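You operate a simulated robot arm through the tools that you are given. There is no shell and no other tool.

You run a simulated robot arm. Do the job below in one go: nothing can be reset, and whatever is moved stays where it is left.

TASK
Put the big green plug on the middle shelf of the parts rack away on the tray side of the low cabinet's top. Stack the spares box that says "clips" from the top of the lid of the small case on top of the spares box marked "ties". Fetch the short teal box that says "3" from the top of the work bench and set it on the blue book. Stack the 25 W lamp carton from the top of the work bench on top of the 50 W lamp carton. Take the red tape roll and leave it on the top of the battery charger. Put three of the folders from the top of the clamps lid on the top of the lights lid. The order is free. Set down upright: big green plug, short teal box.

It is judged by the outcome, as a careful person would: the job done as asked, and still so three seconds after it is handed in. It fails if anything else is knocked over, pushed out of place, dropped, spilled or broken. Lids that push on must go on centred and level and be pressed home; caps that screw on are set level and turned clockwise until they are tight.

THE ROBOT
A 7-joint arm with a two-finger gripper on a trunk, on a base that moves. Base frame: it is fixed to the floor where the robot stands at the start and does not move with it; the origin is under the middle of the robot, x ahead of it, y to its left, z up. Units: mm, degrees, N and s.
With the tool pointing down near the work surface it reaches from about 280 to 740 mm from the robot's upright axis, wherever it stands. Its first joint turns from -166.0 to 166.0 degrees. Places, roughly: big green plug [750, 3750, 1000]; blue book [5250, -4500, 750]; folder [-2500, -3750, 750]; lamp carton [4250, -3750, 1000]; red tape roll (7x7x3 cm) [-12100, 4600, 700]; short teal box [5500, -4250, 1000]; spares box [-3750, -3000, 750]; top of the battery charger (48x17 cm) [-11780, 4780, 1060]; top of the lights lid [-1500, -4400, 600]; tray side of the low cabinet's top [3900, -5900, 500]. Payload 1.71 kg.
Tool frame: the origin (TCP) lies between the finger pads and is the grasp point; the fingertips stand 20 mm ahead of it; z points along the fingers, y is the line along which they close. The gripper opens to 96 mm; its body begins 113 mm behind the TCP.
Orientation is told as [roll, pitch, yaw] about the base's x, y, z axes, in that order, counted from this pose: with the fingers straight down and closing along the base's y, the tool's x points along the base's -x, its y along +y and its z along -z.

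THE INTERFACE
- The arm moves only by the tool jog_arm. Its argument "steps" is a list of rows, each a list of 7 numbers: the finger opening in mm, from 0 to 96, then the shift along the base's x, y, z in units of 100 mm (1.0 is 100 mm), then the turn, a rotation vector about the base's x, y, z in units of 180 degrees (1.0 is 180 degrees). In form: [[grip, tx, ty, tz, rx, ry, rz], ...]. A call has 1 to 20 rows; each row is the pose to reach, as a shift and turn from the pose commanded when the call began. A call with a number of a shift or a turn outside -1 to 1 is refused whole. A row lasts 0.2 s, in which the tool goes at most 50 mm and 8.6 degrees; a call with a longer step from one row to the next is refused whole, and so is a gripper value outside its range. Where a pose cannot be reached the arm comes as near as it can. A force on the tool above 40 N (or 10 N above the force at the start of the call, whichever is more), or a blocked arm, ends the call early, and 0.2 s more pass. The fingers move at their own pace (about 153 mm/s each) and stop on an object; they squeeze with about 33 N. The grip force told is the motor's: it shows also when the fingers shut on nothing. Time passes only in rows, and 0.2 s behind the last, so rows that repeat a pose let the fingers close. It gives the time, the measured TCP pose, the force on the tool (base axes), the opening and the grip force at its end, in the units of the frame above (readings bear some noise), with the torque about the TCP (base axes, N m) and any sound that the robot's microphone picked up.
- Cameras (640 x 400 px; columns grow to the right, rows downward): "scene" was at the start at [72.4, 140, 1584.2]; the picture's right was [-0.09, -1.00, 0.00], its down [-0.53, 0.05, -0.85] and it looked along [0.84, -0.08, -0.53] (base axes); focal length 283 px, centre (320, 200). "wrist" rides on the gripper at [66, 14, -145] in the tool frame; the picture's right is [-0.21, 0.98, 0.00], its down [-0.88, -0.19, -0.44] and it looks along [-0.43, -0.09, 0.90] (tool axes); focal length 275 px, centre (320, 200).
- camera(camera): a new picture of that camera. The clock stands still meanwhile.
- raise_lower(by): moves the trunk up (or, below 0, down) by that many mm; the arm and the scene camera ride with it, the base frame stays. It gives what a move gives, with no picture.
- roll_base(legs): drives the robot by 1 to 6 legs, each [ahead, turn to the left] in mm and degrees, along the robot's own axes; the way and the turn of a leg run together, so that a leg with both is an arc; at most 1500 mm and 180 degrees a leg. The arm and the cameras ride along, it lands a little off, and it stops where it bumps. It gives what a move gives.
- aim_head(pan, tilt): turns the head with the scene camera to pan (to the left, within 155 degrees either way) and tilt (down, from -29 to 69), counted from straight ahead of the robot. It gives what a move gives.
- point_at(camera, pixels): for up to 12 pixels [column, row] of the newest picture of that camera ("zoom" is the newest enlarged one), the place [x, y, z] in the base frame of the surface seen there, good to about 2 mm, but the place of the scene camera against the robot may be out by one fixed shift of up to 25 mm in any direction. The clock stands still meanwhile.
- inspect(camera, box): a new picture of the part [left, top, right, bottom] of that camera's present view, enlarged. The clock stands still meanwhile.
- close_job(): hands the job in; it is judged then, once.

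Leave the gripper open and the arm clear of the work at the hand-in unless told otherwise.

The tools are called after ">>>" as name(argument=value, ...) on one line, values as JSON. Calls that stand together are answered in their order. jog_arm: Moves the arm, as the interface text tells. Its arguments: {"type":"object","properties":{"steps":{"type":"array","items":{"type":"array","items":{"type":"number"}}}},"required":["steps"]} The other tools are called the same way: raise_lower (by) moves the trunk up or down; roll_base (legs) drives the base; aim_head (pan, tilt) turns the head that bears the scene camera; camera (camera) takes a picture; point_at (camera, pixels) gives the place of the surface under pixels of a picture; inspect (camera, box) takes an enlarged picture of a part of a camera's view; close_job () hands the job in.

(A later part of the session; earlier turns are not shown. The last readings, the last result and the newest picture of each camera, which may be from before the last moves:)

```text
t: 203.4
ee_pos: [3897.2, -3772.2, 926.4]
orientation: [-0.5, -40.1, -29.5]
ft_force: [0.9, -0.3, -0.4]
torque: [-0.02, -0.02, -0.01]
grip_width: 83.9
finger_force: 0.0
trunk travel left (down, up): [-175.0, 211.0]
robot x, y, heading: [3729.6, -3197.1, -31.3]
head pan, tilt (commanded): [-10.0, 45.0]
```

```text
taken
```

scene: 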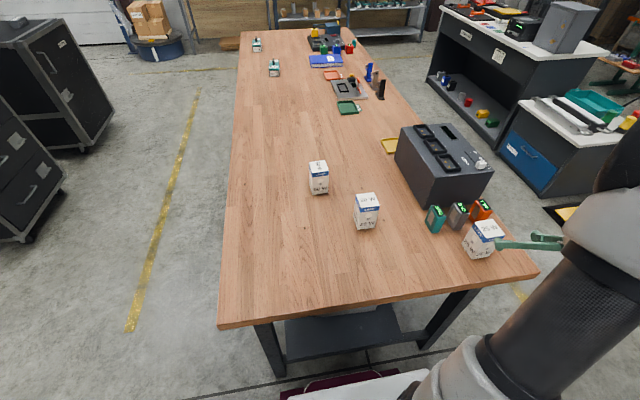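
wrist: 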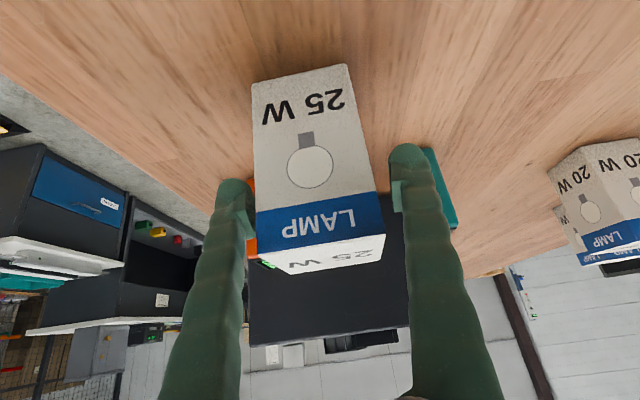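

>>> jog_arm(steps=[[70, 0, 0, 0, 0, 0, 0], [60, 0, 0, 0, 0, 0, 0], [40, 0, 0, 0, 0, 0, 0], [30, 0, 0, 0, 0, 0, 0], [30, 0, 0, 0, 0, 0, 0]])

>>> camera(camera="wrist")

```text
t: 204.6
ee_pos: [3896.3, -3772.1, 926.3]
orientation: [-0.5, -40.0, -29.4]
ft_force: [-1.0, 0.7, 3.3]
torque: [0.1, -0.02, -0.01]
grip_width: 63.8
finger_force: 33.2
trunk travel left (down, up): [-175.0, 211.0]
robot x, y, heading: [3731.9, -3196.7, -31.1]
head pan, tilt (commanded): [-10.0, 45.0]
```

```text
taken
```

wrist: 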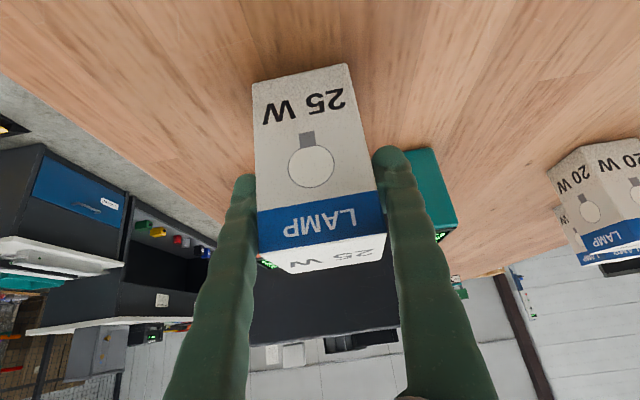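

Closed at 63.8 mm. Lifting to check the hold.

>>> jog_arm(steps=[[30, 0, 0, 0.2, 0, 0, 0], [30, 0, 0, 0.5, 0, 0, 0], [30, 0, 0, 0.5, 0, 0, 0]])

>>> inspect(camera="wrist", box=[200, 40, 440, 300])

```text
t: 205.4
ee_pos: [3896.9, -3772.4, 977.0]
orientation: [-0.4, -40.0, -29.4]
ft_force: [-0.7, -0.4, -0.7]
torque: [-0.01, 0.01, 0.0]
grip_width: 64.3
finger_force: 33.2
trunk travel left (down, up): [-175.0, 211.0]
robot x, y, heading: [3729.3, -3201.2, -31.1]
head pan, tilt (commanded): [-10.0, 45.0]
```

```text
1.54 times, centred on (320, 170) of wrist
```

zoom: 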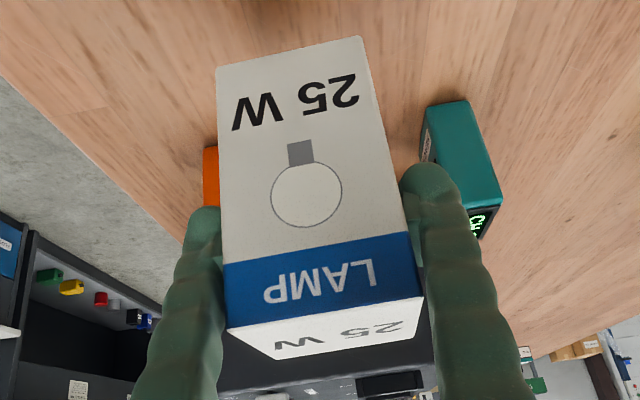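

>>> point_at(camera="zoom", pixels=[[220, 72], [357, 42], [230, 322], [417, 294], [277, 353], [410, 334], [330, 335], [300, 180], [225, 250], [405, 225]])

```text
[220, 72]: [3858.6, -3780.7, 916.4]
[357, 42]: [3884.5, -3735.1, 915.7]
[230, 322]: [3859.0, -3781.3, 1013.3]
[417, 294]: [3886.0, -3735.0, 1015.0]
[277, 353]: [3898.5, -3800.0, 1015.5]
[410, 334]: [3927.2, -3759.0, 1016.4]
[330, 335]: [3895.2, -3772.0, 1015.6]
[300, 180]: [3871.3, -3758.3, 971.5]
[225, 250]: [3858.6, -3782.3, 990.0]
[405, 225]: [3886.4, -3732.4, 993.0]
```

The carton is held upright, its centre at the TCP, its bottom 66.5 mm below. I'll raise it 100 mm and carry it across, above the 20 W carton.

>>> jog_arm(steps=[[30, 0, 0, 0.4, 0, 0, 0], [30, 0.1, 0.03, 0.8, 0, 0, 0], [30, 0.3, 0.1, 1.0, 0, 0, 0]])

>>> jog_arm(steps=[[30, 0.4, 0.14, 0, 0, 0, 0], [30, 0.7, 0.25, 0, 0, 0, 0], [30, 1.0, 0.35, 0, 0, 0, 0]])

>>> jog_arm(steps=[[30, 0.4, 0.14, 0, 0, 0, 0], [30, 0.7, 0.25, 0, 0, 0, 0], [30, 1.0, 0.35, 0, 0, 0, 0]])

>>> camera(camera="wrist")

>>> camera(camera="scene")

```text
t: 206.2
ee_pos: [3928.0, -3762.5, 1076.8]
orientation: [-0.5, -39.9, -29.4]
ft_force: [-0.1, 0.1, -0.8]
torque: [-0.03, 0.01, 0.01]
grip_width: 64.0
finger_force: 32.7
trunk travel left (down, up): [-175.0, 211.0]
robot x, y, heading: [3733.8, -3198.2, -31.3]
head pan, tilt (commanded): [-10.0, 45.0]
```

```text
t: 207.0
ee_pos: [4027.1, -3727.7, 1076.5]
orientation: [-0.5, -39.9, -29.4]
ft_force: [0.6, -1.0, -0.3]
torque: [0.02, 0.01, 0.01]
grip_width: 64.5
finger_force: 33.1
trunk travel left (down, up): [-175.0, 211.0]
robot x, y, heading: [3733.0, -3200.1, -31.3]
head pan, tilt (commanded): [-10.0, 45.0]
```

```text
t: 207.8
ee_pos: [4128.8, -3691.7, 1077.1]
orientation: [-0.5, -39.8, -29.3]
ft_force: [0.2, -0.5, -2.1]
torque: [0.0, 0.01, 0.0]
grip_width: 64.0
finger_force: 32.6
trunk travel left (down, up): [-175.0, 211.0]
robot x, y, heading: [3732.8, -3203.1, -31.1]
head pan, tilt (commanded): [-10.0, 45.0]
```

```text
taken
```

wrist: 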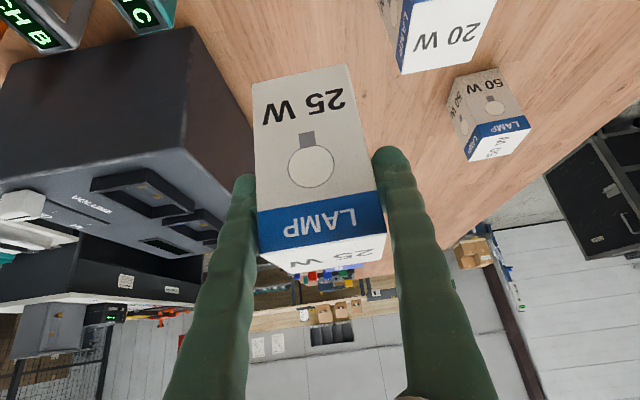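

```text
taken
```

scene: 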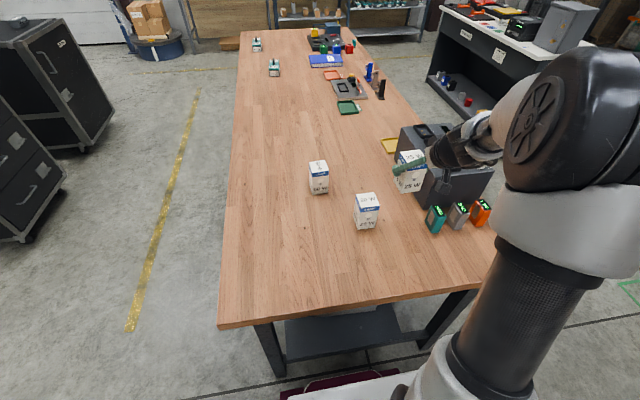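

The 50 W carton is in view at (495, 125). I'll measure its top again from here.

>>> inspect(camera="wrist", box=[430, 50, 550, 180])

```text
3.08 times, centred on (490, 115) of wrist
```

zoom: 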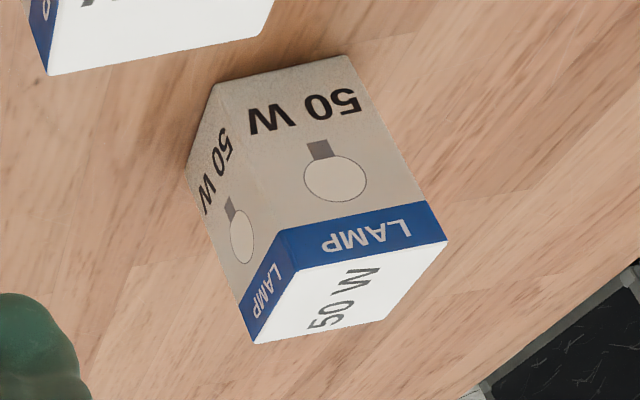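

>>> point_at(camera="zoom", pixels=[[296, 263], [440, 243], [385, 316], [262, 338], [350, 290], [290, 250], [430, 225], [220, 90], [345, 62], [190, 165]])

```text
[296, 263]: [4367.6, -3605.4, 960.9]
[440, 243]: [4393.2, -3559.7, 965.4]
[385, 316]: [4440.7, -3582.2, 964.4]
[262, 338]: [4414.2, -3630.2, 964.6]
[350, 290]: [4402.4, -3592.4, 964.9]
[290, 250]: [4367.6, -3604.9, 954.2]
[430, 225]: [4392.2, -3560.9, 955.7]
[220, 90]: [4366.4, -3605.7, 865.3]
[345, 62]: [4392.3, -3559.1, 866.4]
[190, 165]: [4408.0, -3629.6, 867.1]
```

The 50 W top centre is at (4404, -3594, 965). Carrying the 25 W carton over it.

>>> jog_arm(steps=[[30, 0.4, 0.14, 0, 0, 0, 0], [30, 0.7, 0.25, 0, 0, 0, 0], [30, 1.0, 0.35, 0, 0, 0, 0]])

>>> jog_arm(steps=[[30, 0.4, 0.14, 0, 0, 0, 0], [30, 0.7, 0.25, 0, 0, 0, 0], [30, 1.0, 0.35, 0, 0, 0, 0]])

>>> jog_arm(steps=[[30, 0.3, 0.1, 0, 0, 0, 0], [30, 0.6, 0.2, 0, 0, 0, 0], [30, 0.76, 0.265, 0, 0, 0, 0], [30, 0.76, 0.265, 0, 0, 0, 0]])

>>> camera(camera="wrist")

>>> inspect(camera="scene", box=[240, 110, 420, 240])

```text
t: 208.6
ee_pos: [4227.7, -3656.1, 1077.0]
orientation: [-0.6, -39.9, -29.3]
ft_force: [-0.1, -0.4, -0.9]
torque: [0.0, 0.0, -0.01]
grip_width: 64.1
finger_force: 32.7
trunk travel left (down, up): [-175.0, 211.0]
robot x, y, heading: [3732.9, -3195.4, -31.3]
head pan, tilt (commanded): [-10.0, 45.0]
```

```text
t: 209.4
ee_pos: [4328.7, -3621.1, 1076.0]
orientation: [-0.6, -39.9, -29.2]
ft_force: [-0.2, 0.0, -1.0]
torque: [-0.01, 0.01, 0.0]
grip_width: 64.0
finger_force: 33.5
trunk travel left (down, up): [-175.0, 211.0]
robot x, y, heading: [3727.8, -3201.5, -31.2]
head pan, tilt (commanded): [-10.0, 45.0]
```

```text
t: 210.4
ee_pos: [4403.1, -3594.8, 1075.1]
orientation: [-0.5, -40.0, -29.4]
ft_force: [0.4, 0.4, -1.4]
torque: [-0.01, -0.02, 0.0]
grip_width: 63.9
finger_force: 32.9
trunk travel left (down, up): [-175.0, 211.0]
robot x, y, heading: [3729.6, -3199.2, -31.1]
head pan, tilt (commanded): [-10.0, 45.0]
```

```text
taken
```

wrist: 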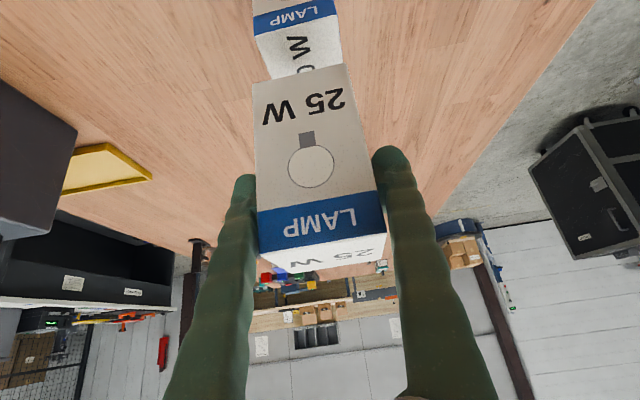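

```text
3.08 times, centred on (330, 175) of scene
```

zoom: 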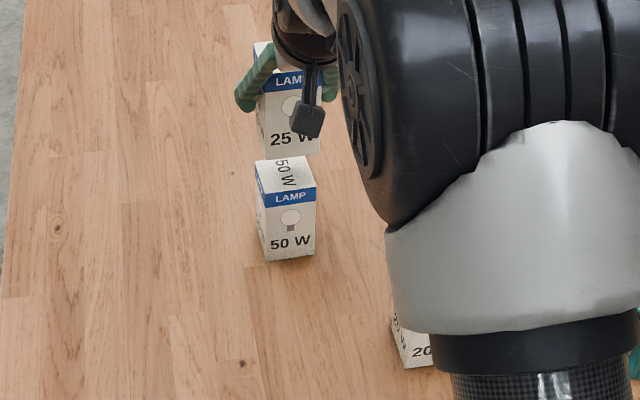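

The 25 W carton hangs right above the 50 W one. Lowering to 3 mm above it for a check.

>>> jog_arm(steps=[[30, 0.02, 0, -0.2, 0, 0, 0], [30, 0.026, 0, -0.4, 0, 0, 0], [30, 0.026, 0, -0.4, 0, 0, 0]])

>>> inspect(camera="wrist", box=[220, 0, 400, 120])

>>> inspect(camera="scene", box=[280, 120, 370, 210])

```text
t: 211.2
ee_pos: [4405.9, -3595.3, 1034.0]
orientation: [-0.4, -39.9, -29.3]
ft_force: [0.2, 0.2, -0.7]
torque: [-0.02, 0.03, -0.01]
grip_width: 64.0
finger_force: 33.1
trunk travel left (down, up): [-175.0, 211.0]
robot x, y, heading: [3730.2, -3197.0, -31.0]
head pan, tilt (commanded): [-10.0, 45.0]
```

```text
3.33 times, centred on (310, 60) of wrist
```

zoom: 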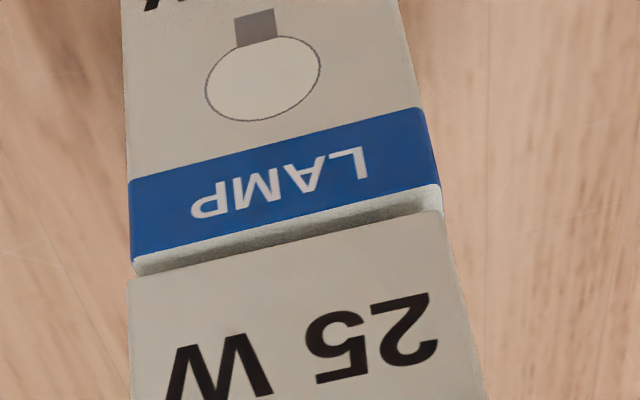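

```text
4.44 times, centred on (325, 165) of scene
```

zoom: 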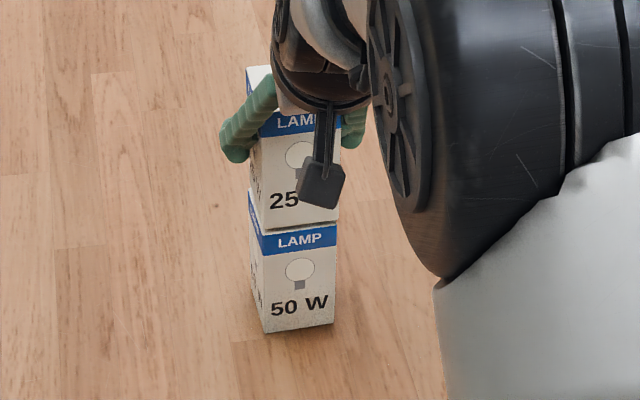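

>>> point_at(camera="zoom", pixels=[[290, 215], [290, 255], [140, 258], [435, 186], [135, 290], [440, 220], [200, 280], [390, 228]])

```text
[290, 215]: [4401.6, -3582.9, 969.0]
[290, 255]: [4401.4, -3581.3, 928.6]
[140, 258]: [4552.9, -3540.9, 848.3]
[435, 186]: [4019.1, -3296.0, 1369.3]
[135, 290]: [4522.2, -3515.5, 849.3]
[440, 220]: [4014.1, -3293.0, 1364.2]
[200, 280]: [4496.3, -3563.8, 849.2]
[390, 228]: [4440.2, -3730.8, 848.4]
```

>>> inspect(camera="wrist", box=[220, 0, 400, 120])

>>> point_at(camera="zoom", pixels=[[140, 255], [435, 180], [290, 220], [135, 290], [440, 222], [290, 270], [160, 264], [420, 205], [285, 237]])

```text
3.33 times, centred on (310, 60) of wrist
```

zoom: 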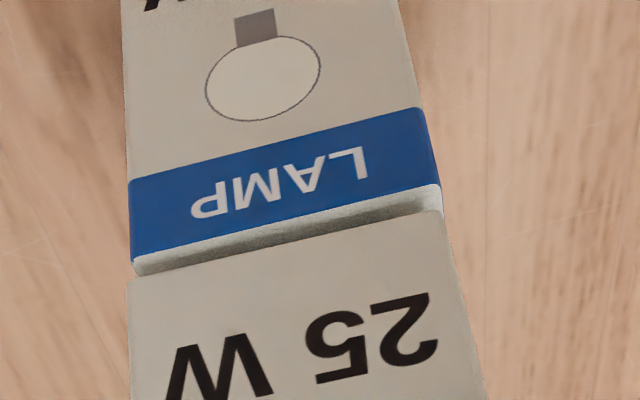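

```text
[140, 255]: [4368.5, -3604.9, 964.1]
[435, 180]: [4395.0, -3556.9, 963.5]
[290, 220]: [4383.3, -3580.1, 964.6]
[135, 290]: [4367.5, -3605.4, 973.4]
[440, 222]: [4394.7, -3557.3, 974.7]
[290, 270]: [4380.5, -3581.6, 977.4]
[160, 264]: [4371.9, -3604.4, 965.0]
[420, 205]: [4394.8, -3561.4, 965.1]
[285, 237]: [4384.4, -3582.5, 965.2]
```

The two cartons' faces agree within about 1 mm. Lowering the last 3 mm and releasing gently.

>>> jog_arm(steps=[[30, 0, 0, -0.015, 0, 0, 0], [30, 0, 0, -0.025, 0, 0, 0], [30, 0, 0, -0.032, 0, 0, 0], [30, 0, 0, -0.032, 0, 0, 0]])

```text
t: 212.2
ee_pos: [4406.0, -3595.4, 1033.0]
orientation: [-0.5, -39.8, -29.5]
ft_force: [0.0, -0.1, 0.4]
torque: [0.0, 0.0, -0.02]
grip_width: 63.8
finger_force: 33.1
trunk travel left (down, up): [-175.0, 211.0]
robot x, y, heading: [3728.7, -3195.5, -31.2]
head pan, tilt (commanded): [-10.0, 45.0]
```

>>> jog_arm(steps=[[30, 0, 0, -0.01, 0, 0, 0], [30, 0, 0, -0.01, 0, 0, 0]])

>>> inspect(camera="wrist", box=[220, 0, 400, 120])

```text
t: 212.8
ee_pos: [4406.7, -3596.3, 1030.5]
orientation: [-0.4, -40.0, -29.3]
ft_force: [-0.5, 0.3, 0.5]
torque: [0.07, -0.09, -0.02]
grip_width: 64.0
finger_force: 32.8
trunk travel left (down, up): [-175.0, 211.0]
robot x, y, heading: [3731.5, -3199.9, -31.2]
head pan, tilt (commanded): [-10.0, 45.0]
```

```text
3.33 times, centred on (310, 60) of wrist
```

zoom: 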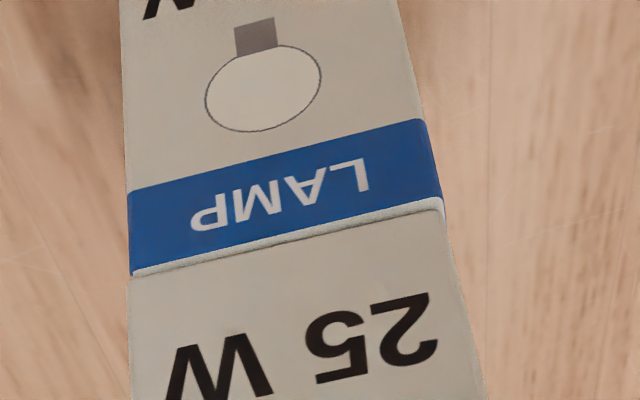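

The gap is closed and a small contact torque shows. Opening the fingers slowly.

>>> jog_arm(steps=[[66, 0, 0, 0, 0, 0, 0], [70, 0, 0, 0, 0, 0, 0], [76, 0, 0, 0, 0, 0, 0], [84, 0, 0, 0, 0, 0, 0], [84, 0, 0, 0, 0, 0, 0]])

>>> camera(camera="wrist")

```text
t: 214.0
ee_pos: [4405.6, -3596.5, 1031.6]
orientation: [-0.6, -39.9, -29.4]
ft_force: [-0.4, 1.1, -0.7]
torque: [0.02, 0.0, 0.0]
grip_width: 84.2
finger_force: 0.0
trunk travel left (down, up): [-175.0, 211.0]
robot x, y, heading: [3723.0, -3195.0, -31.5]
head pan, tilt (commanded): [-10.0, 45.0]
```

```text
taken
```

wrist: 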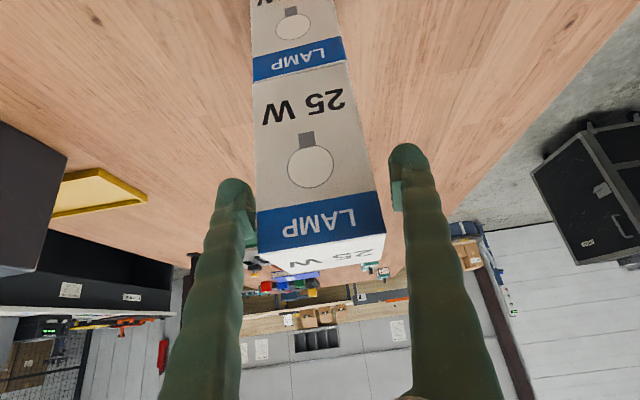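

The 25 W carton stands on the 50 W one. Backing out along the tool axis.

>>> jog_arm(steps=[[84, -0.14, 0.08, 0.19, 0, 0, 0], [84, -0.28, 0.16, 0.38, 0, 0, 0], [84, -0.5, 0.28, 0.68, 0, 0, 0], [84, -0.73, 0.41, 0.996, 0, 0, 0], [84, -0.73, 0.41, 0.996, 0, 0, 0]])

>>> camera(camera="wrist")

>>> inspect(camera="scene", box=[260, 100, 400, 220])

```text
t: 215.2
ee_pos: [4332.1, -3554.9, 1129.6]
orientation: [-0.4, -40.0, -29.4]
ft_force: [0.0, 0.1, -0.9]
torque: [0.0, -0.03, -0.01]
grip_width: 84.1
finger_force: 0.0
trunk travel left (down, up): [-175.0, 211.0]
robot x, y, heading: [3727.8, -3201.0, -31.2]
head pan, tilt (commanded): [-10.0, 45.0]
```

```text
taken
```

wrist: 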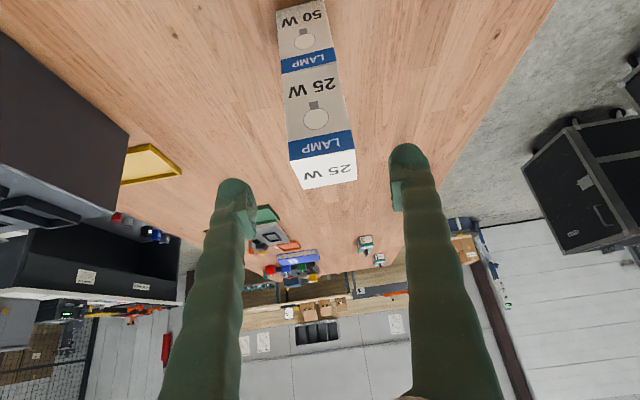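

```text
3.33 times, centred on (330, 160) of scene
```

zoom: 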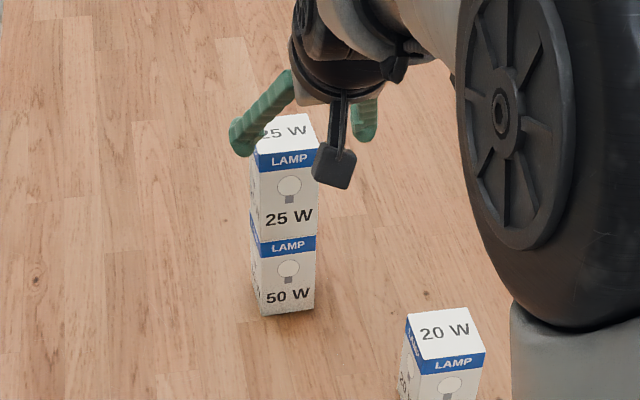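

The stack stands true. Next is the teal box on the far side of the bench; I'll lift the arm clear, back away and look at the far aisle.

>>> jog_arm(steps=[[84, -0.2, 0.2, 0.3, 0.02, 0.033, 0], [84, -0.4, 0.4, 0.5, 0.04, 0.066, 0], [84, -0.6, 0.6, 0.6, 0.06, 0.099, 0], [84, -0.8, 0.8, 0.6, 0.08, 0.132, 0], [84, -0.95, 0.95, 0.6, 0.1, 0.165, 0], [84, -0.95, 0.95, 0.6, 0.114, 0.19, 0]])

>>> roll_base(legs=[[-450, 0]])

>>> aim_head(pan=20, tilt=22)

>>> camera(camera="scene")

```text
t: 216.6
ee_pos: [4238.2, -3458.9, 1191.2]
orientation: [0.5, 0.1, -29.8]
ft_force: [0.1, -1.1, -0.8]
torque: [0.01, 0.01, 0.01]
grip_width: 84.0
finger_force: 0.2
trunk travel left (down, up): [-175.0, 211.0]
robot x, y, heading: [3731.3, -3195.1, -31.3]
head pan, tilt (commanded): [-10.0, 45.0]
```

```text
t: 219.4
ee_pos: [3853.1, -3225.6, 1192.8]
orientation: [0.6, -0.1, -29.8]
ft_force: [0.0, -0.5, 0.1]
torque: [0.0, 0.03, 0.0]
grip_width: 83.8
finger_force: 0.1
trunk travel left (down, up): [-175.0, 211.0]
robot x, y, heading: [3344.8, -2966.7, -31.6]
head pan, tilt (commanded): [-10.0, 45.0]
```

```text
t: 220.4
ee_pos: [3838.2, -3216.6, 1201.6]
orientation: [0.6, -1.0, -29.8]
ft_force: [0.3, 0.0, 0.5]
torque: [0.02, -0.01, -0.02]
grip_width: 84.0
finger_force: 0.0
trunk travel left (down, up): [-175.0, 211.0]
robot x, y, heading: [3349.3, -2965.0, -31.5]
head pan, tilt (commanded): [20.0, 22.0]
```

```text
taken
```

scene: 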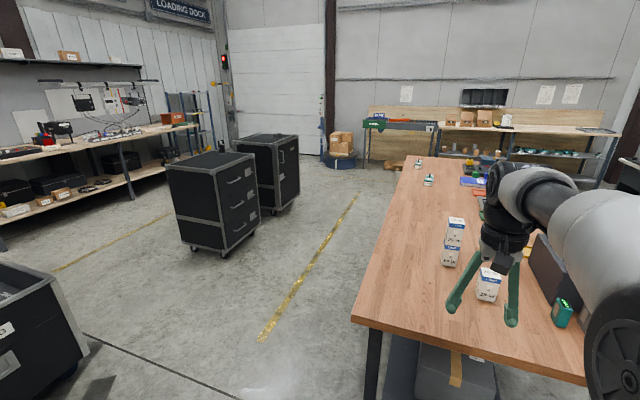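

>>> point_at(camera="scene", pixels=[[222, 254], [262, 232], [183, 245], [278, 212], [300, 197], [354, 318], [408, 160], [340, 165], [325, 160], [262, 338], [345, 205], [372, 168]])

>>> inspect(camera="scene", box=[390, 140, 500, 215])

```text
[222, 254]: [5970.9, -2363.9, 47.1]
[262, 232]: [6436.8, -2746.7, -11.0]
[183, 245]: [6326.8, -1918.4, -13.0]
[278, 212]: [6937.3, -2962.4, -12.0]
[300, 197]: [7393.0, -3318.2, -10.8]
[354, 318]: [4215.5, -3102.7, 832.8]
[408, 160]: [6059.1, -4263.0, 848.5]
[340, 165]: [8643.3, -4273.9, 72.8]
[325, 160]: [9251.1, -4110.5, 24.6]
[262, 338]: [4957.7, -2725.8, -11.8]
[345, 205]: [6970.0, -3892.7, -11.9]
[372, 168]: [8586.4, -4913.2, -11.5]
```

```text
5.33 times, centred on (445, 178) of scene
```

zoom: 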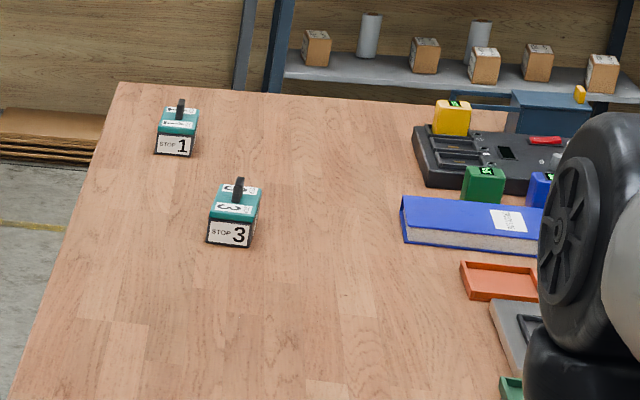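

The far aisle is about 1.45 m wide and clear. I'll drive round the bench corner to stand opposite box "3", facing the bench.

>>> roll_base(legs=[[0, 90], [1050, 0], [0, -90], [1200, 0], [1131, 0], [0, -90]])

>>> aim_head(pan=0, tilt=40)

>>> camera(camera="scene")

>>> camera(camera="wrist")

```text
t: 251.8
ee_pos: [5644.9, -3779.9, 1200.7]
orientation: [0.6, -1.1, -119.8]
ft_force: [0.1, 0.1, 0.2]
torque: [0.01, -0.01, -0.03]
grip_width: 83.9
finger_force: 0.0
trunk travel left (down, up): [-175.0, 211.0]
robot x, y, heading: [5901.2, -3290.9, -121.4]
head pan, tilt (commanded): [20.0, 22.0]
```

```text
t: 252.6
ee_pos: [5655.3, -3766.3, 1208.8]
orientation: [0.5, -1.8, -119.6]
ft_force: [-1.1, 0.9, -1.1]
torque: [0.05, -0.02, 0.01]
grip_width: 83.8
finger_force: 0.2
trunk travel left (down, up): [-175.0, 211.0]
robot x, y, heading: [5902.9, -3288.1, -121.7]
head pan, tilt (commanded): [0.0, 40.0]
```

```text
taken
```

scene: 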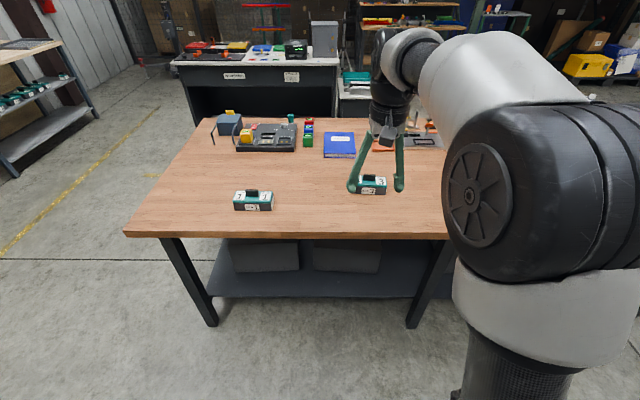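

```text
taken
```

wrist: 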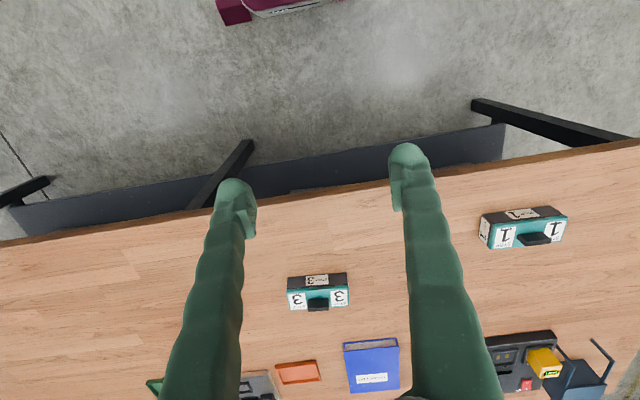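

Box "3" is at (318, 292) in the wrist picture and the blue book at (372, 365). Reading both.

>>> inspect(camera="wrist", box=[240, 250, 440, 400])

```text
2.67 times, centred on (340, 325) of wrist
```

zoom: 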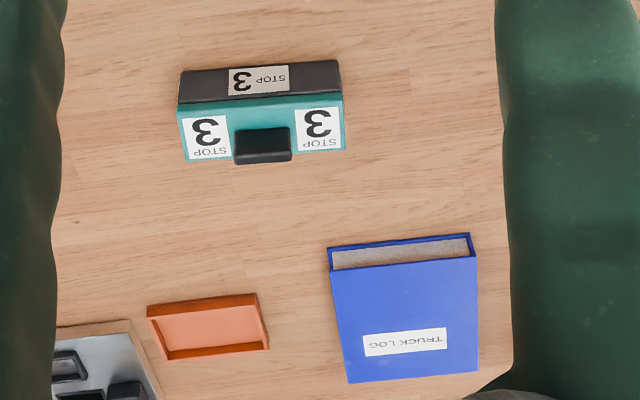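

>>> point_at(camera="zoom", pixels=[[180, 104], [340, 92], [188, 158], [342, 146], [262, 130], [262, 155], [180, 72], [335, 62], [333, 268], [474, 255], [348, 378], [476, 368]])

```text
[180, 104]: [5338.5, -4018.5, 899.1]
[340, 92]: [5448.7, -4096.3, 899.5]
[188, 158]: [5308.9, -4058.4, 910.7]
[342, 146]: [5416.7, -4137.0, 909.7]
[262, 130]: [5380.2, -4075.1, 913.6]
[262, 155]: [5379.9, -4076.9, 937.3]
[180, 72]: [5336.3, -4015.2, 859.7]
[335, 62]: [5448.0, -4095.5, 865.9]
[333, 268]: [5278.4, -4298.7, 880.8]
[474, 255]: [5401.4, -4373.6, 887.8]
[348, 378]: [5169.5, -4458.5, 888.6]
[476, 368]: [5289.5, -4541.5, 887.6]
```

Box "3" is about 137×52 mm, top z 910 with a handle to z 937, centred at (5378, -4078), its long side along -35°. The book (145×195, top z 888) is too far from this side, so I'll pick here and place from the other side. Driving 325 mm closer.

>>> roll_base(legs=[[325, 0]])

>>> jog_arm(steps=[[84, 0, 0, 0, 0, 0, 0.045], [84, 0, 0, 0, 0, 0, 0.09], [84, 0, 0, 0, 0, 0, 0.135], [84, 0, 0, 0, 0, 0, 0.18], [84, 0, 0, 0, 0, 0, 0.225], [84, 0, 0, 0, 0, 0, 0.27], [84, 0, 0, 0, 0, 0, 0.315], [84, 0, 0, 0, 0, 0, 0.36], [84, 0, 0, 0, 0, 0, 0.405], [84, 0, 0, 0, 0, 0, 0.45], [84, 0, 0, 0, 0, 0, 0.469], [84, 0, 0, 0, 0, 0, 0.469]])

>>> camera(camera="wrist")

>>> camera(camera="scene")

```text
t: 254.9
ee_pos: [5484.6, -4046.0, 1208.1]
orientation: [0.5, -1.7, -119.6]
ft_force: [0.1, 0.6, -0.7]
torque: [0.07, -0.04, 0.0]
grip_width: 84.1
finger_force: 0.1
trunk travel left (down, up): [-175.0, 211.0]
robot x, y, heading: [5732.5, -3567.7, -121.2]
head pan, tilt (commanded): [0.0, 40.0]
```

```text
t: 257.5
ee_pos: [5495.3, -4028.7, 1217.1]
orientation: [0.6, -2.6, -35.4]
ft_force: [0.2, -0.6, 0.1]
torque: [0.0, 0.0, 0.0]
grip_width: 84.2
finger_force: 0.1
trunk travel left (down, up): [-175.0, 211.0]
robot x, y, heading: [5732.6, -3570.1, -121.1]
head pan, tilt (commanded): [0.0, 40.0]
```

```text
taken
```

wrist: 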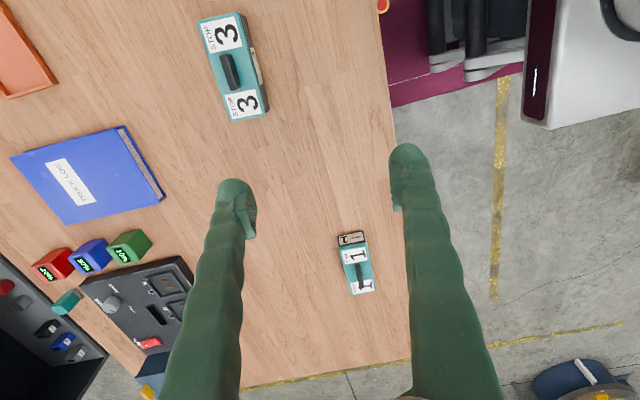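

```text
taken
```

scene: 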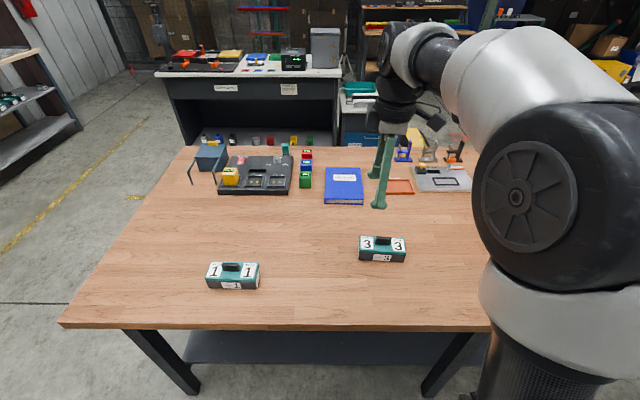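

>>> inspect(camera="wrist", box=[160, 0, 320, 130])

```text
3.08 times, centred on (240, 65) of wrist
```

zoom: 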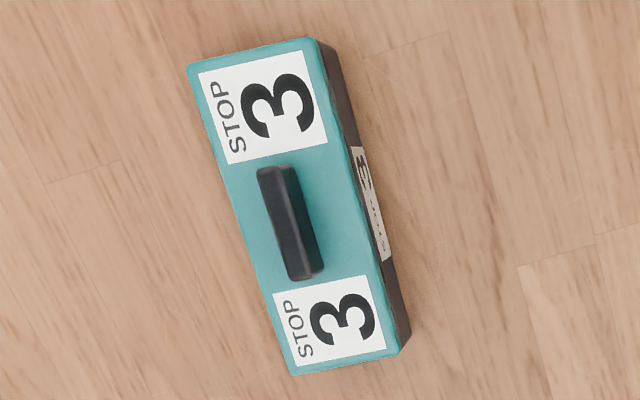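

>>> point_at(camera="zoom", pixels=[[192, 70], [308, 42], [395, 350], [293, 370], [285, 220], [345, 215], [225, 200], [300, 270], [275, 172], [400, 340], [330, 50]])

```text
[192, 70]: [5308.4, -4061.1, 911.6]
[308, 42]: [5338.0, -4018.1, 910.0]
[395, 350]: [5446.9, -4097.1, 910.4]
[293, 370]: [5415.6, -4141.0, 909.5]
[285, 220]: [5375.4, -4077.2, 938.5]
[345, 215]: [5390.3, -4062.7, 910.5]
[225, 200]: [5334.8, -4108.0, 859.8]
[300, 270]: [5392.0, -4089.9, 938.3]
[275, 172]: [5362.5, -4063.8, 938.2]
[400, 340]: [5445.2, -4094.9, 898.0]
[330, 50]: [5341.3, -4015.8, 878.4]
```

Box centre (5377, -4079), top z 910, long side along -36°. The tool's closing line is already across its short side. I'll level the pitch and come down over it in steps.

>>> jog_arm(steps=[[84, -0.2, -0.09, -0.35, 0.0042, 0.0059, 0], [84, -0.4, -0.17, -0.7, 0.0084, 0.0118, 0], [84, -0.6, -0.25, -1.0, 0.0084, 0.0118, 0], [84, -0.6, -0.25, -1.0, 0.0084, 0.0118, 0]])

>>> jog_arm(steps=[[84, -0.2, -0.09, -0.35, 0, 0, 0], [84, -0.4, -0.17, -0.7, 0, 0, 0], [84, -0.58, -0.256, -1.0, 0, 0, 0], [84, -0.58, -0.256, -1.0, 0, 0, 0]])

>>> camera(camera="wrist")

```text
t: 258.5
ee_pos: [5436.5, -4052.1, 1116.8]
orientation: [0.5, -0.2, -35.3]
ft_force: [-0.4, 0.6, -0.2]
torque: [-0.02, -0.02, 0.01]
grip_width: 83.9
finger_force: 0.0
trunk travel left (down, up): [-175.0, 211.0]
robot x, y, heading: [5733.5, -3569.7, -121.4]
head pan, tilt (commanded): [0.0, 40.0]
```

```text
t: 259.5
ee_pos: [5377.9, -4079.0, 1016.6]
orientation: [0.7, -0.2, -35.3]
ft_force: [-0.5, -0.1, 0.7]
torque: [0.0, -0.03, 0.0]
grip_width: 84.3
finger_force: 0.0
trunk travel left (down, up): [-175.0, 211.0]
robot x, y, heading: [5730.6, -3569.8, -121.2]
head pan, tilt (commanded): [0.0, 40.0]
```

```text
taken
```

wrist: 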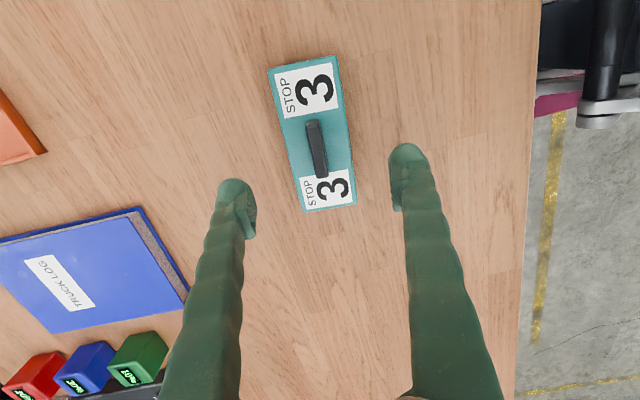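

>>> jog_arm(steps=[[84, 0, 0, -0.35, 0, 0, 0], [84, 0, 0, -0.7, 0, 0, 0], [84, 0, 0, -0.95, 0, 0, 0], [84, 0, 0, -0.95, 0, 0, 0]])

>>> camera(camera="wrist")

```text
t: 260.5
ee_pos: [5377.4, -4077.9, 920.9]
orientation: [0.6, -0.1, -35.2]
ft_force: [-0.3, -0.5, 0.0]
torque: [0.01, -0.03, 0.01]
grip_width: 83.7
finger_force: 0.1
trunk travel left (down, up): [-175.0, 211.0]
robot x, y, heading: [5734.5, -3567.9, -121.2]
head pan, tilt (commanded): [0.0, 40.0]
```

```text
taken
```

wrist: 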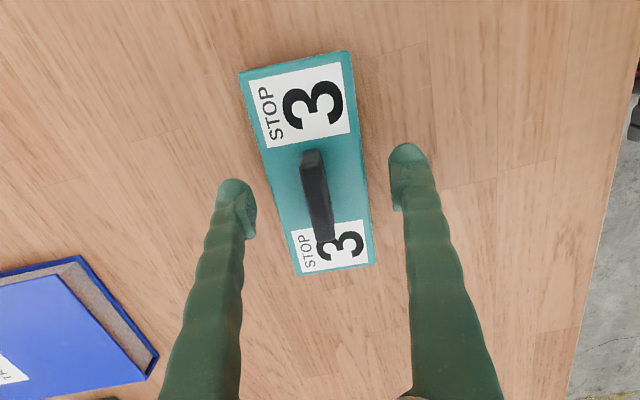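

>>> jog_arm(steps=[[84, 0, 0, -0.15, 0, 0, 0], [84, 0, -0.01, -0.28, 0, 0, 0], [84, 0, -0.01, -0.28, 0, 0, 0], [60, 0, -0.01, -0.28, 0, 0, 0], [40, 0, -0.01, -0.28, 0, 0, 0], [30, 0, -0.01, -0.28, 0, 0, 0], [30, 0, -0.01, -0.28, 0, 0, 0]])

>>> camera(camera="wrist")

```text
t: 262.1
ee_pos: [5378.5, -4080.3, 893.4]
orientation: [0.6, 0.0, -35.4]
ft_force: [-0.5, -0.4, 0.2]
torque: [-0.01, -0.01, -0.12]
grip_width: 64.6
finger_force: 32.5
trunk travel left (down, up): [-175.0, 211.0]
robot x, y, heading: [5736.2, -3569.2, -121.4]
head pan, tilt (commanded): [0.0, 40.0]
```

```text
taken
```

wrist: 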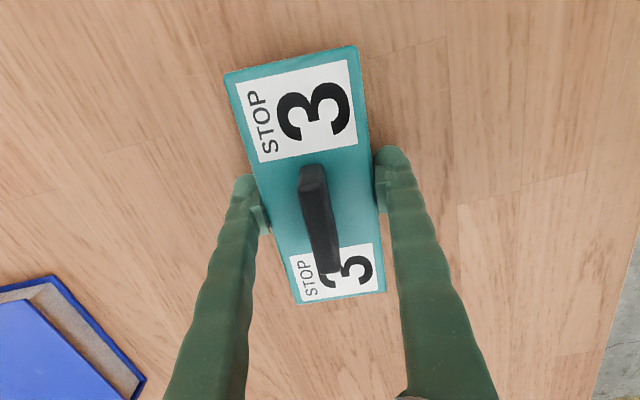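

Gripped. Lifting it up 190 mm.

>>> jog_arm(steps=[[30, 0, 0, 0.2, 0, 0, 0], [30, 0, 0, 0.5, 0, 0, 0], [30, 0, 0, 0.95, 0, 0, 0]])

>>> jog_arm(steps=[[30, 0, 0, 0.4, 0, 0, 0], [30, 0.1, 0.1, 0.8, 0, 0, 0], [30, 0.3, 0.2, 0.95, 0, 0, 0]])

>>> camera(camera="wrist")

```text
t: 262.9
ee_pos: [5377.3, -4078.1, 989.6]
orientation: [0.5, -0.1, -35.4]
ft_force: [0.3, 0.5, -3.3]
torque: [-0.04, 0.01, 0.01]
grip_width: 64.8
finger_force: 32.8
trunk travel left (down, up): [-175.0, 211.0]
robot x, y, heading: [5734.8, -3570.8, -121.1]
head pan, tilt (commanded): [0.0, 40.0]
```

```text
t: 263.7
ee_pos: [5409.0, -4059.5, 1084.1]
orientation: [0.6, -0.2, -35.4]
ft_force: [-0.4, -1.2, -2.4]
torque: [0.0, -0.01, 0.02]
grip_width: 64.3
finger_force: 32.5
trunk travel left (down, up): [-175.0, 211.0]
robot x, y, heading: [5734.9, -3567.9, -121.3]
head pan, tilt (commanded): [0.0, 40.0]
```

```text
taken
```

wrist: 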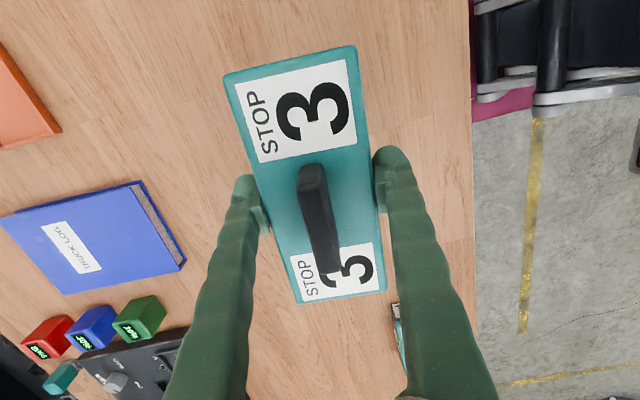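

Held well. Measuring the box relative to the gripper and the book again.

>>> point_at(camera="wrist", pixels=[[230, 80], [353, 50], [380, 288], [300, 300], [310, 175], [250, 160], [372, 150], [5, 218], [140, 185], [184, 262], [68, 292], [95, 240]])

```text
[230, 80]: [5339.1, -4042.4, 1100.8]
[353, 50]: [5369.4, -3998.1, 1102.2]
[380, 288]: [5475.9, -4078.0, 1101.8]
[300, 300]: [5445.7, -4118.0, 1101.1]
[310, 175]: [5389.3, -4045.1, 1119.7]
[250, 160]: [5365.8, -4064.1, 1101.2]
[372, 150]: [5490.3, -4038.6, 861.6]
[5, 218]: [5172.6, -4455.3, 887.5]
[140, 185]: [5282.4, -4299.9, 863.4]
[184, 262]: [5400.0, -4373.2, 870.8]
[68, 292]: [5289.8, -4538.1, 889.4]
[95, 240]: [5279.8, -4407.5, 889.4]
```

The box's centre is at the TCP and its bottom 33 mm below. The book's centre is (5286, -4417), top z 889. I'll back off and look whether the way round the bench's right end is clear.

>>> roll_base(legs=[[-330, 0]])

>>> aim_head(pan=45, tilt=25)

>>> camera(camera="scene")

```text
t: 266.0
ee_pos: [5581.7, -3778.5, 1085.7]
orientation: [0.6, -0.1, -35.1]
ft_force: [0.3, 0.2, -3.8]
torque: [-0.02, 0.06, 0.03]
grip_width: 64.6
finger_force: 33.0
trunk travel left (down, up): [-175.0, 211.0]
robot x, y, heading: [5908.9, -3289.1, -121.3]
head pan, tilt (commanded): [0.0, 40.0]
```

```text
t: 267.1
ee_pos: [5589.5, -3766.0, 1094.0]
orientation: [-0.4, -0.1, -35.3]
ft_force: [-0.1, 0.6, -3.5]
torque: [0.03, -0.02, 0.01]
grip_width: 64.3
finger_force: 32.8
trunk travel left (down, up): [-175.0, 211.0]
robot x, y, heading: [5905.2, -3290.6, -121.2]
head pan, tilt (commanded): [45.0, 25.0]
```

```text
taken
```

scene: 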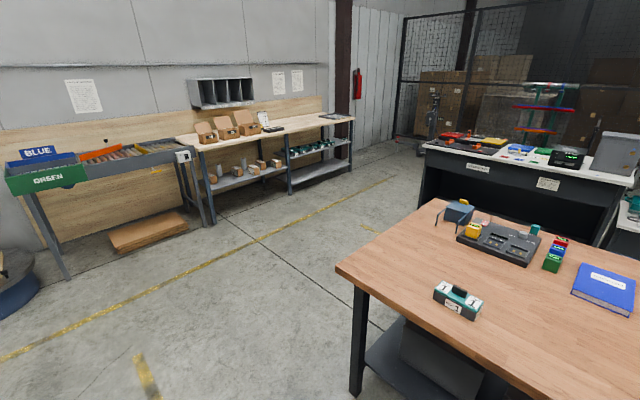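

>>> point_at(camera="scene", pixels=[[337, 268], [355, 392], [437, 200], [289, 194], [351, 171], [211, 226], [420, 215], [68, 278], [330, 210], [250, 240], [430, 150], [610, 245]])

```text
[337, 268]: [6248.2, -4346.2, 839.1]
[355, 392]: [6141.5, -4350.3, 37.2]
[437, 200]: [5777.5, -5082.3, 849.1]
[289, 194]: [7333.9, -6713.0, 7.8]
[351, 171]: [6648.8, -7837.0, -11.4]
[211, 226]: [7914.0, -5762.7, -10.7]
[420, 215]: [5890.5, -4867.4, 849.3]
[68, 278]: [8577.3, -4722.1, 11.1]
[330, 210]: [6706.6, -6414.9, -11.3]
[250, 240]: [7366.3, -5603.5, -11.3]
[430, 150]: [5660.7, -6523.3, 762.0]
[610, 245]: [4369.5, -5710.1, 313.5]
```

The right end is wide open. I'll drive round it: along the far side, across the right end, then back along the near aisle (1.28 m wide between bench and cabinet).

>>> roll_base(legs=[[0, 89.7], [1400, 0], [0, -90], [1153, 0], [1153, 0], [0, -90]])

>>> aim_head(pan=0, tilt=25)

>>> camera(camera="scene")

```text
t: 299.9
ee_pos: [5377.0, -5637.3, 1092.7]
orientation: [-0.4, -0.1, -126.5]
ft_force: [0.4, 0.1, -2.8]
torque: [-0.02, 0.01, -0.03]
grip_width: 63.0
finger_force: 33.3
trunk travel left (down, up): [-175.0, 211.0]
robot x, y, heading: [5839.8, -5970.4, 147.2]
head pan, tilt (commanded): [45.0, 25.0]
```

```text
t: 301.1
ee_pos: [5390.3, -5645.6, 1101.6]
orientation: [-1.1, -0.1, -126.6]
ft_force: [0.1, 0.4, -3.1]
torque: [0.0, -0.01, 0.03]
grip_width: 63.1
finger_force: 33.4
trunk travel left (down, up): [-175.0, 211.0]
robot x, y, heading: [5843.4, -5969.8, 147.4]
head pan, tilt (commanded): [0.0, 25.0]
```

```text
taken
```

scene: 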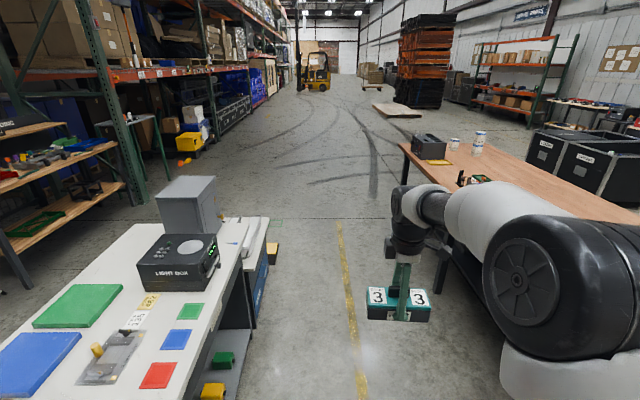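

The near aisle is clear. Driving along it to stand opposite the book, then facing the bench.

>>> roll_base(legs=[[1284, 1], [0, -90]])

>>> aim_head(pan=0, tilt=40)

>>> camera(camera="scene")

>>> camera(camera="wrist")

```text
t: 312.6
ee_pos: [5068.6, -4825.2, 1101.3]
orientation: [-1.1, -0.1, 143.5]
ft_force: [-0.5, -0.4, -2.9]
torque: [0.0, 0.01, 0.02]
grip_width: 62.9
finger_force: 33.0
trunk travel left (down, up): [-175.0, 211.0]
robot x, y, heading: [4746.2, -5278.9, 57.2]
head pan, tilt (commanded): [0.0, 25.0]
```

```text
t: 313.4
ee_pos: [5060.6, -4838.8, 1109.2]
orientation: [-2.0, -0.2, 143.5]
ft_force: [0.6, 0.7, -3.6]
torque: [0.0, 0.02, 0.0]
grip_width: 62.7
finger_force: 32.8
trunk travel left (down, up): [-175.0, 211.0]
robot x, y, heading: [4741.2, -5274.6, 57.4]
head pan, tilt (commanded): [0.0, 40.0]
```

```text
taken
```

scene: 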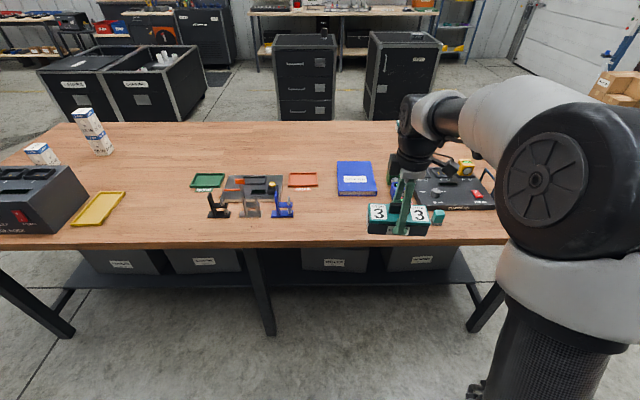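

```text
taken
```

wrist: 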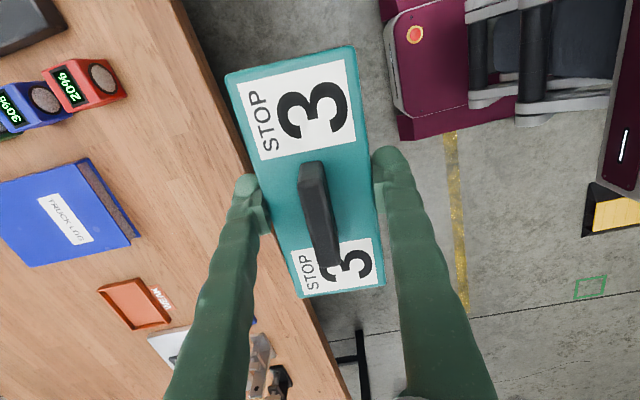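

Driving 330 mm forward to reach the book, then I'll turn the box so its long side runs along the book's length and level it.

>>> roll_base(legs=[[330, 0]])

>>> jog_arm(steps=[[30, 0, 0, 0.05, 0, 0, -0.045], [30, 0, 0, 0.1, 0, 0, -0.09], [30, 0, 0, 0.1, 0, 0, -0.135], [30, 0, 0, 0.1, 0, 0, -0.18], [30, 0, 0, 0.1, 0, 0, -0.225], [30, 0, 0, 0.1, 0, 0, -0.27], [30, 0, 0, 0.1, 0, 0, -0.315], [30, 0, 0, 0.1, 0, 0, -0.36], [30, 0, 0, 0.1, 0, 0, -0.405], [30, 0, 0, 0.1, 0, 0, -0.45], [30, 0, 0, 0.1, 0, 0, -0.483], [30, 0, 0, 0.1, 0, 0, -0.483]])

>>> camera(camera="wrist")

>>> camera(camera="scene")

```text
t: 315.7
ee_pos: [5239.1, -4557.3, 1109.2]
orientation: [-2.0, -0.2, 143.6]
ft_force: [-0.2, 0.7, -2.7]
torque: [0.01, 0.03, 0.0]
grip_width: 62.3
finger_force: 33.1
trunk travel left (down, up): [-175.0, 211.0]
robot x, y, heading: [4922.3, -4997.0, 57.4]
head pan, tilt (commanded): [0.0, 40.0]
```

```text
t: 318.3
ee_pos: [5228.9, -4571.6, 1127.3]
orientation: [-2.9, -0.2, 56.6]
ft_force: [-0.7, 0.2, -3.1]
torque: [-0.04, -0.01, -0.01]
grip_width: 62.7
finger_force: 33.1
trunk travel left (down, up): [-175.0, 211.0]
robot x, y, heading: [4924.3, -4995.8, 57.6]
head pan, tilt (commanded): [0.0, 40.0]
```

```text
taken
```

wrist: 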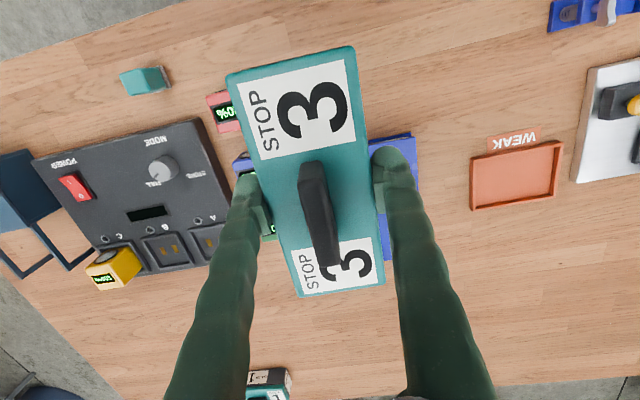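

```text
taken
```

scene: 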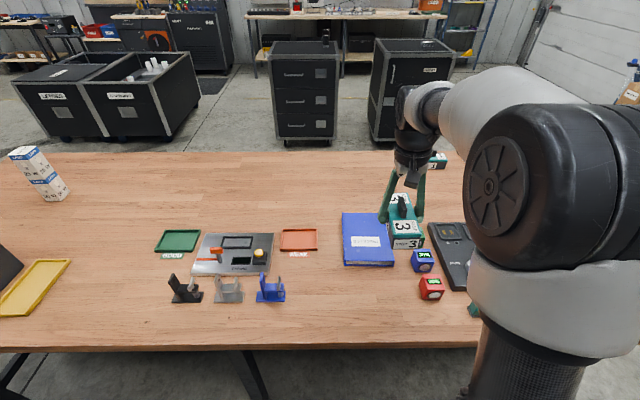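

The roll has drifted by 3.5°, which I'll correct. First I'll verify the book's place from here.

>>> point_at(camera="scene", pixels=[[344, 214], [384, 213], [395, 262], [345, 262], [368, 240], [420, 262], [300, 240]])

>>> point_at(camera="wrist", pixels=[[410, 136], [412, 150], [385, 255], [400, 140], [372, 140]])

```text
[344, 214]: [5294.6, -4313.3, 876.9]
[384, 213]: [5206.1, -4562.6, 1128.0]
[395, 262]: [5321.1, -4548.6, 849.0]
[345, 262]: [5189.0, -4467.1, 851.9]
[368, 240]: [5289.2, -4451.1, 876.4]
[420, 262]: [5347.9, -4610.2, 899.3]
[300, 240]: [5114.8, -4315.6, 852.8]
```

```text
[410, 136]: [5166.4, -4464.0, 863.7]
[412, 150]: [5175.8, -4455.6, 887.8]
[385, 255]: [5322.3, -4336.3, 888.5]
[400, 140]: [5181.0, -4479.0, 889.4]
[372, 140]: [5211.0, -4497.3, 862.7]
```

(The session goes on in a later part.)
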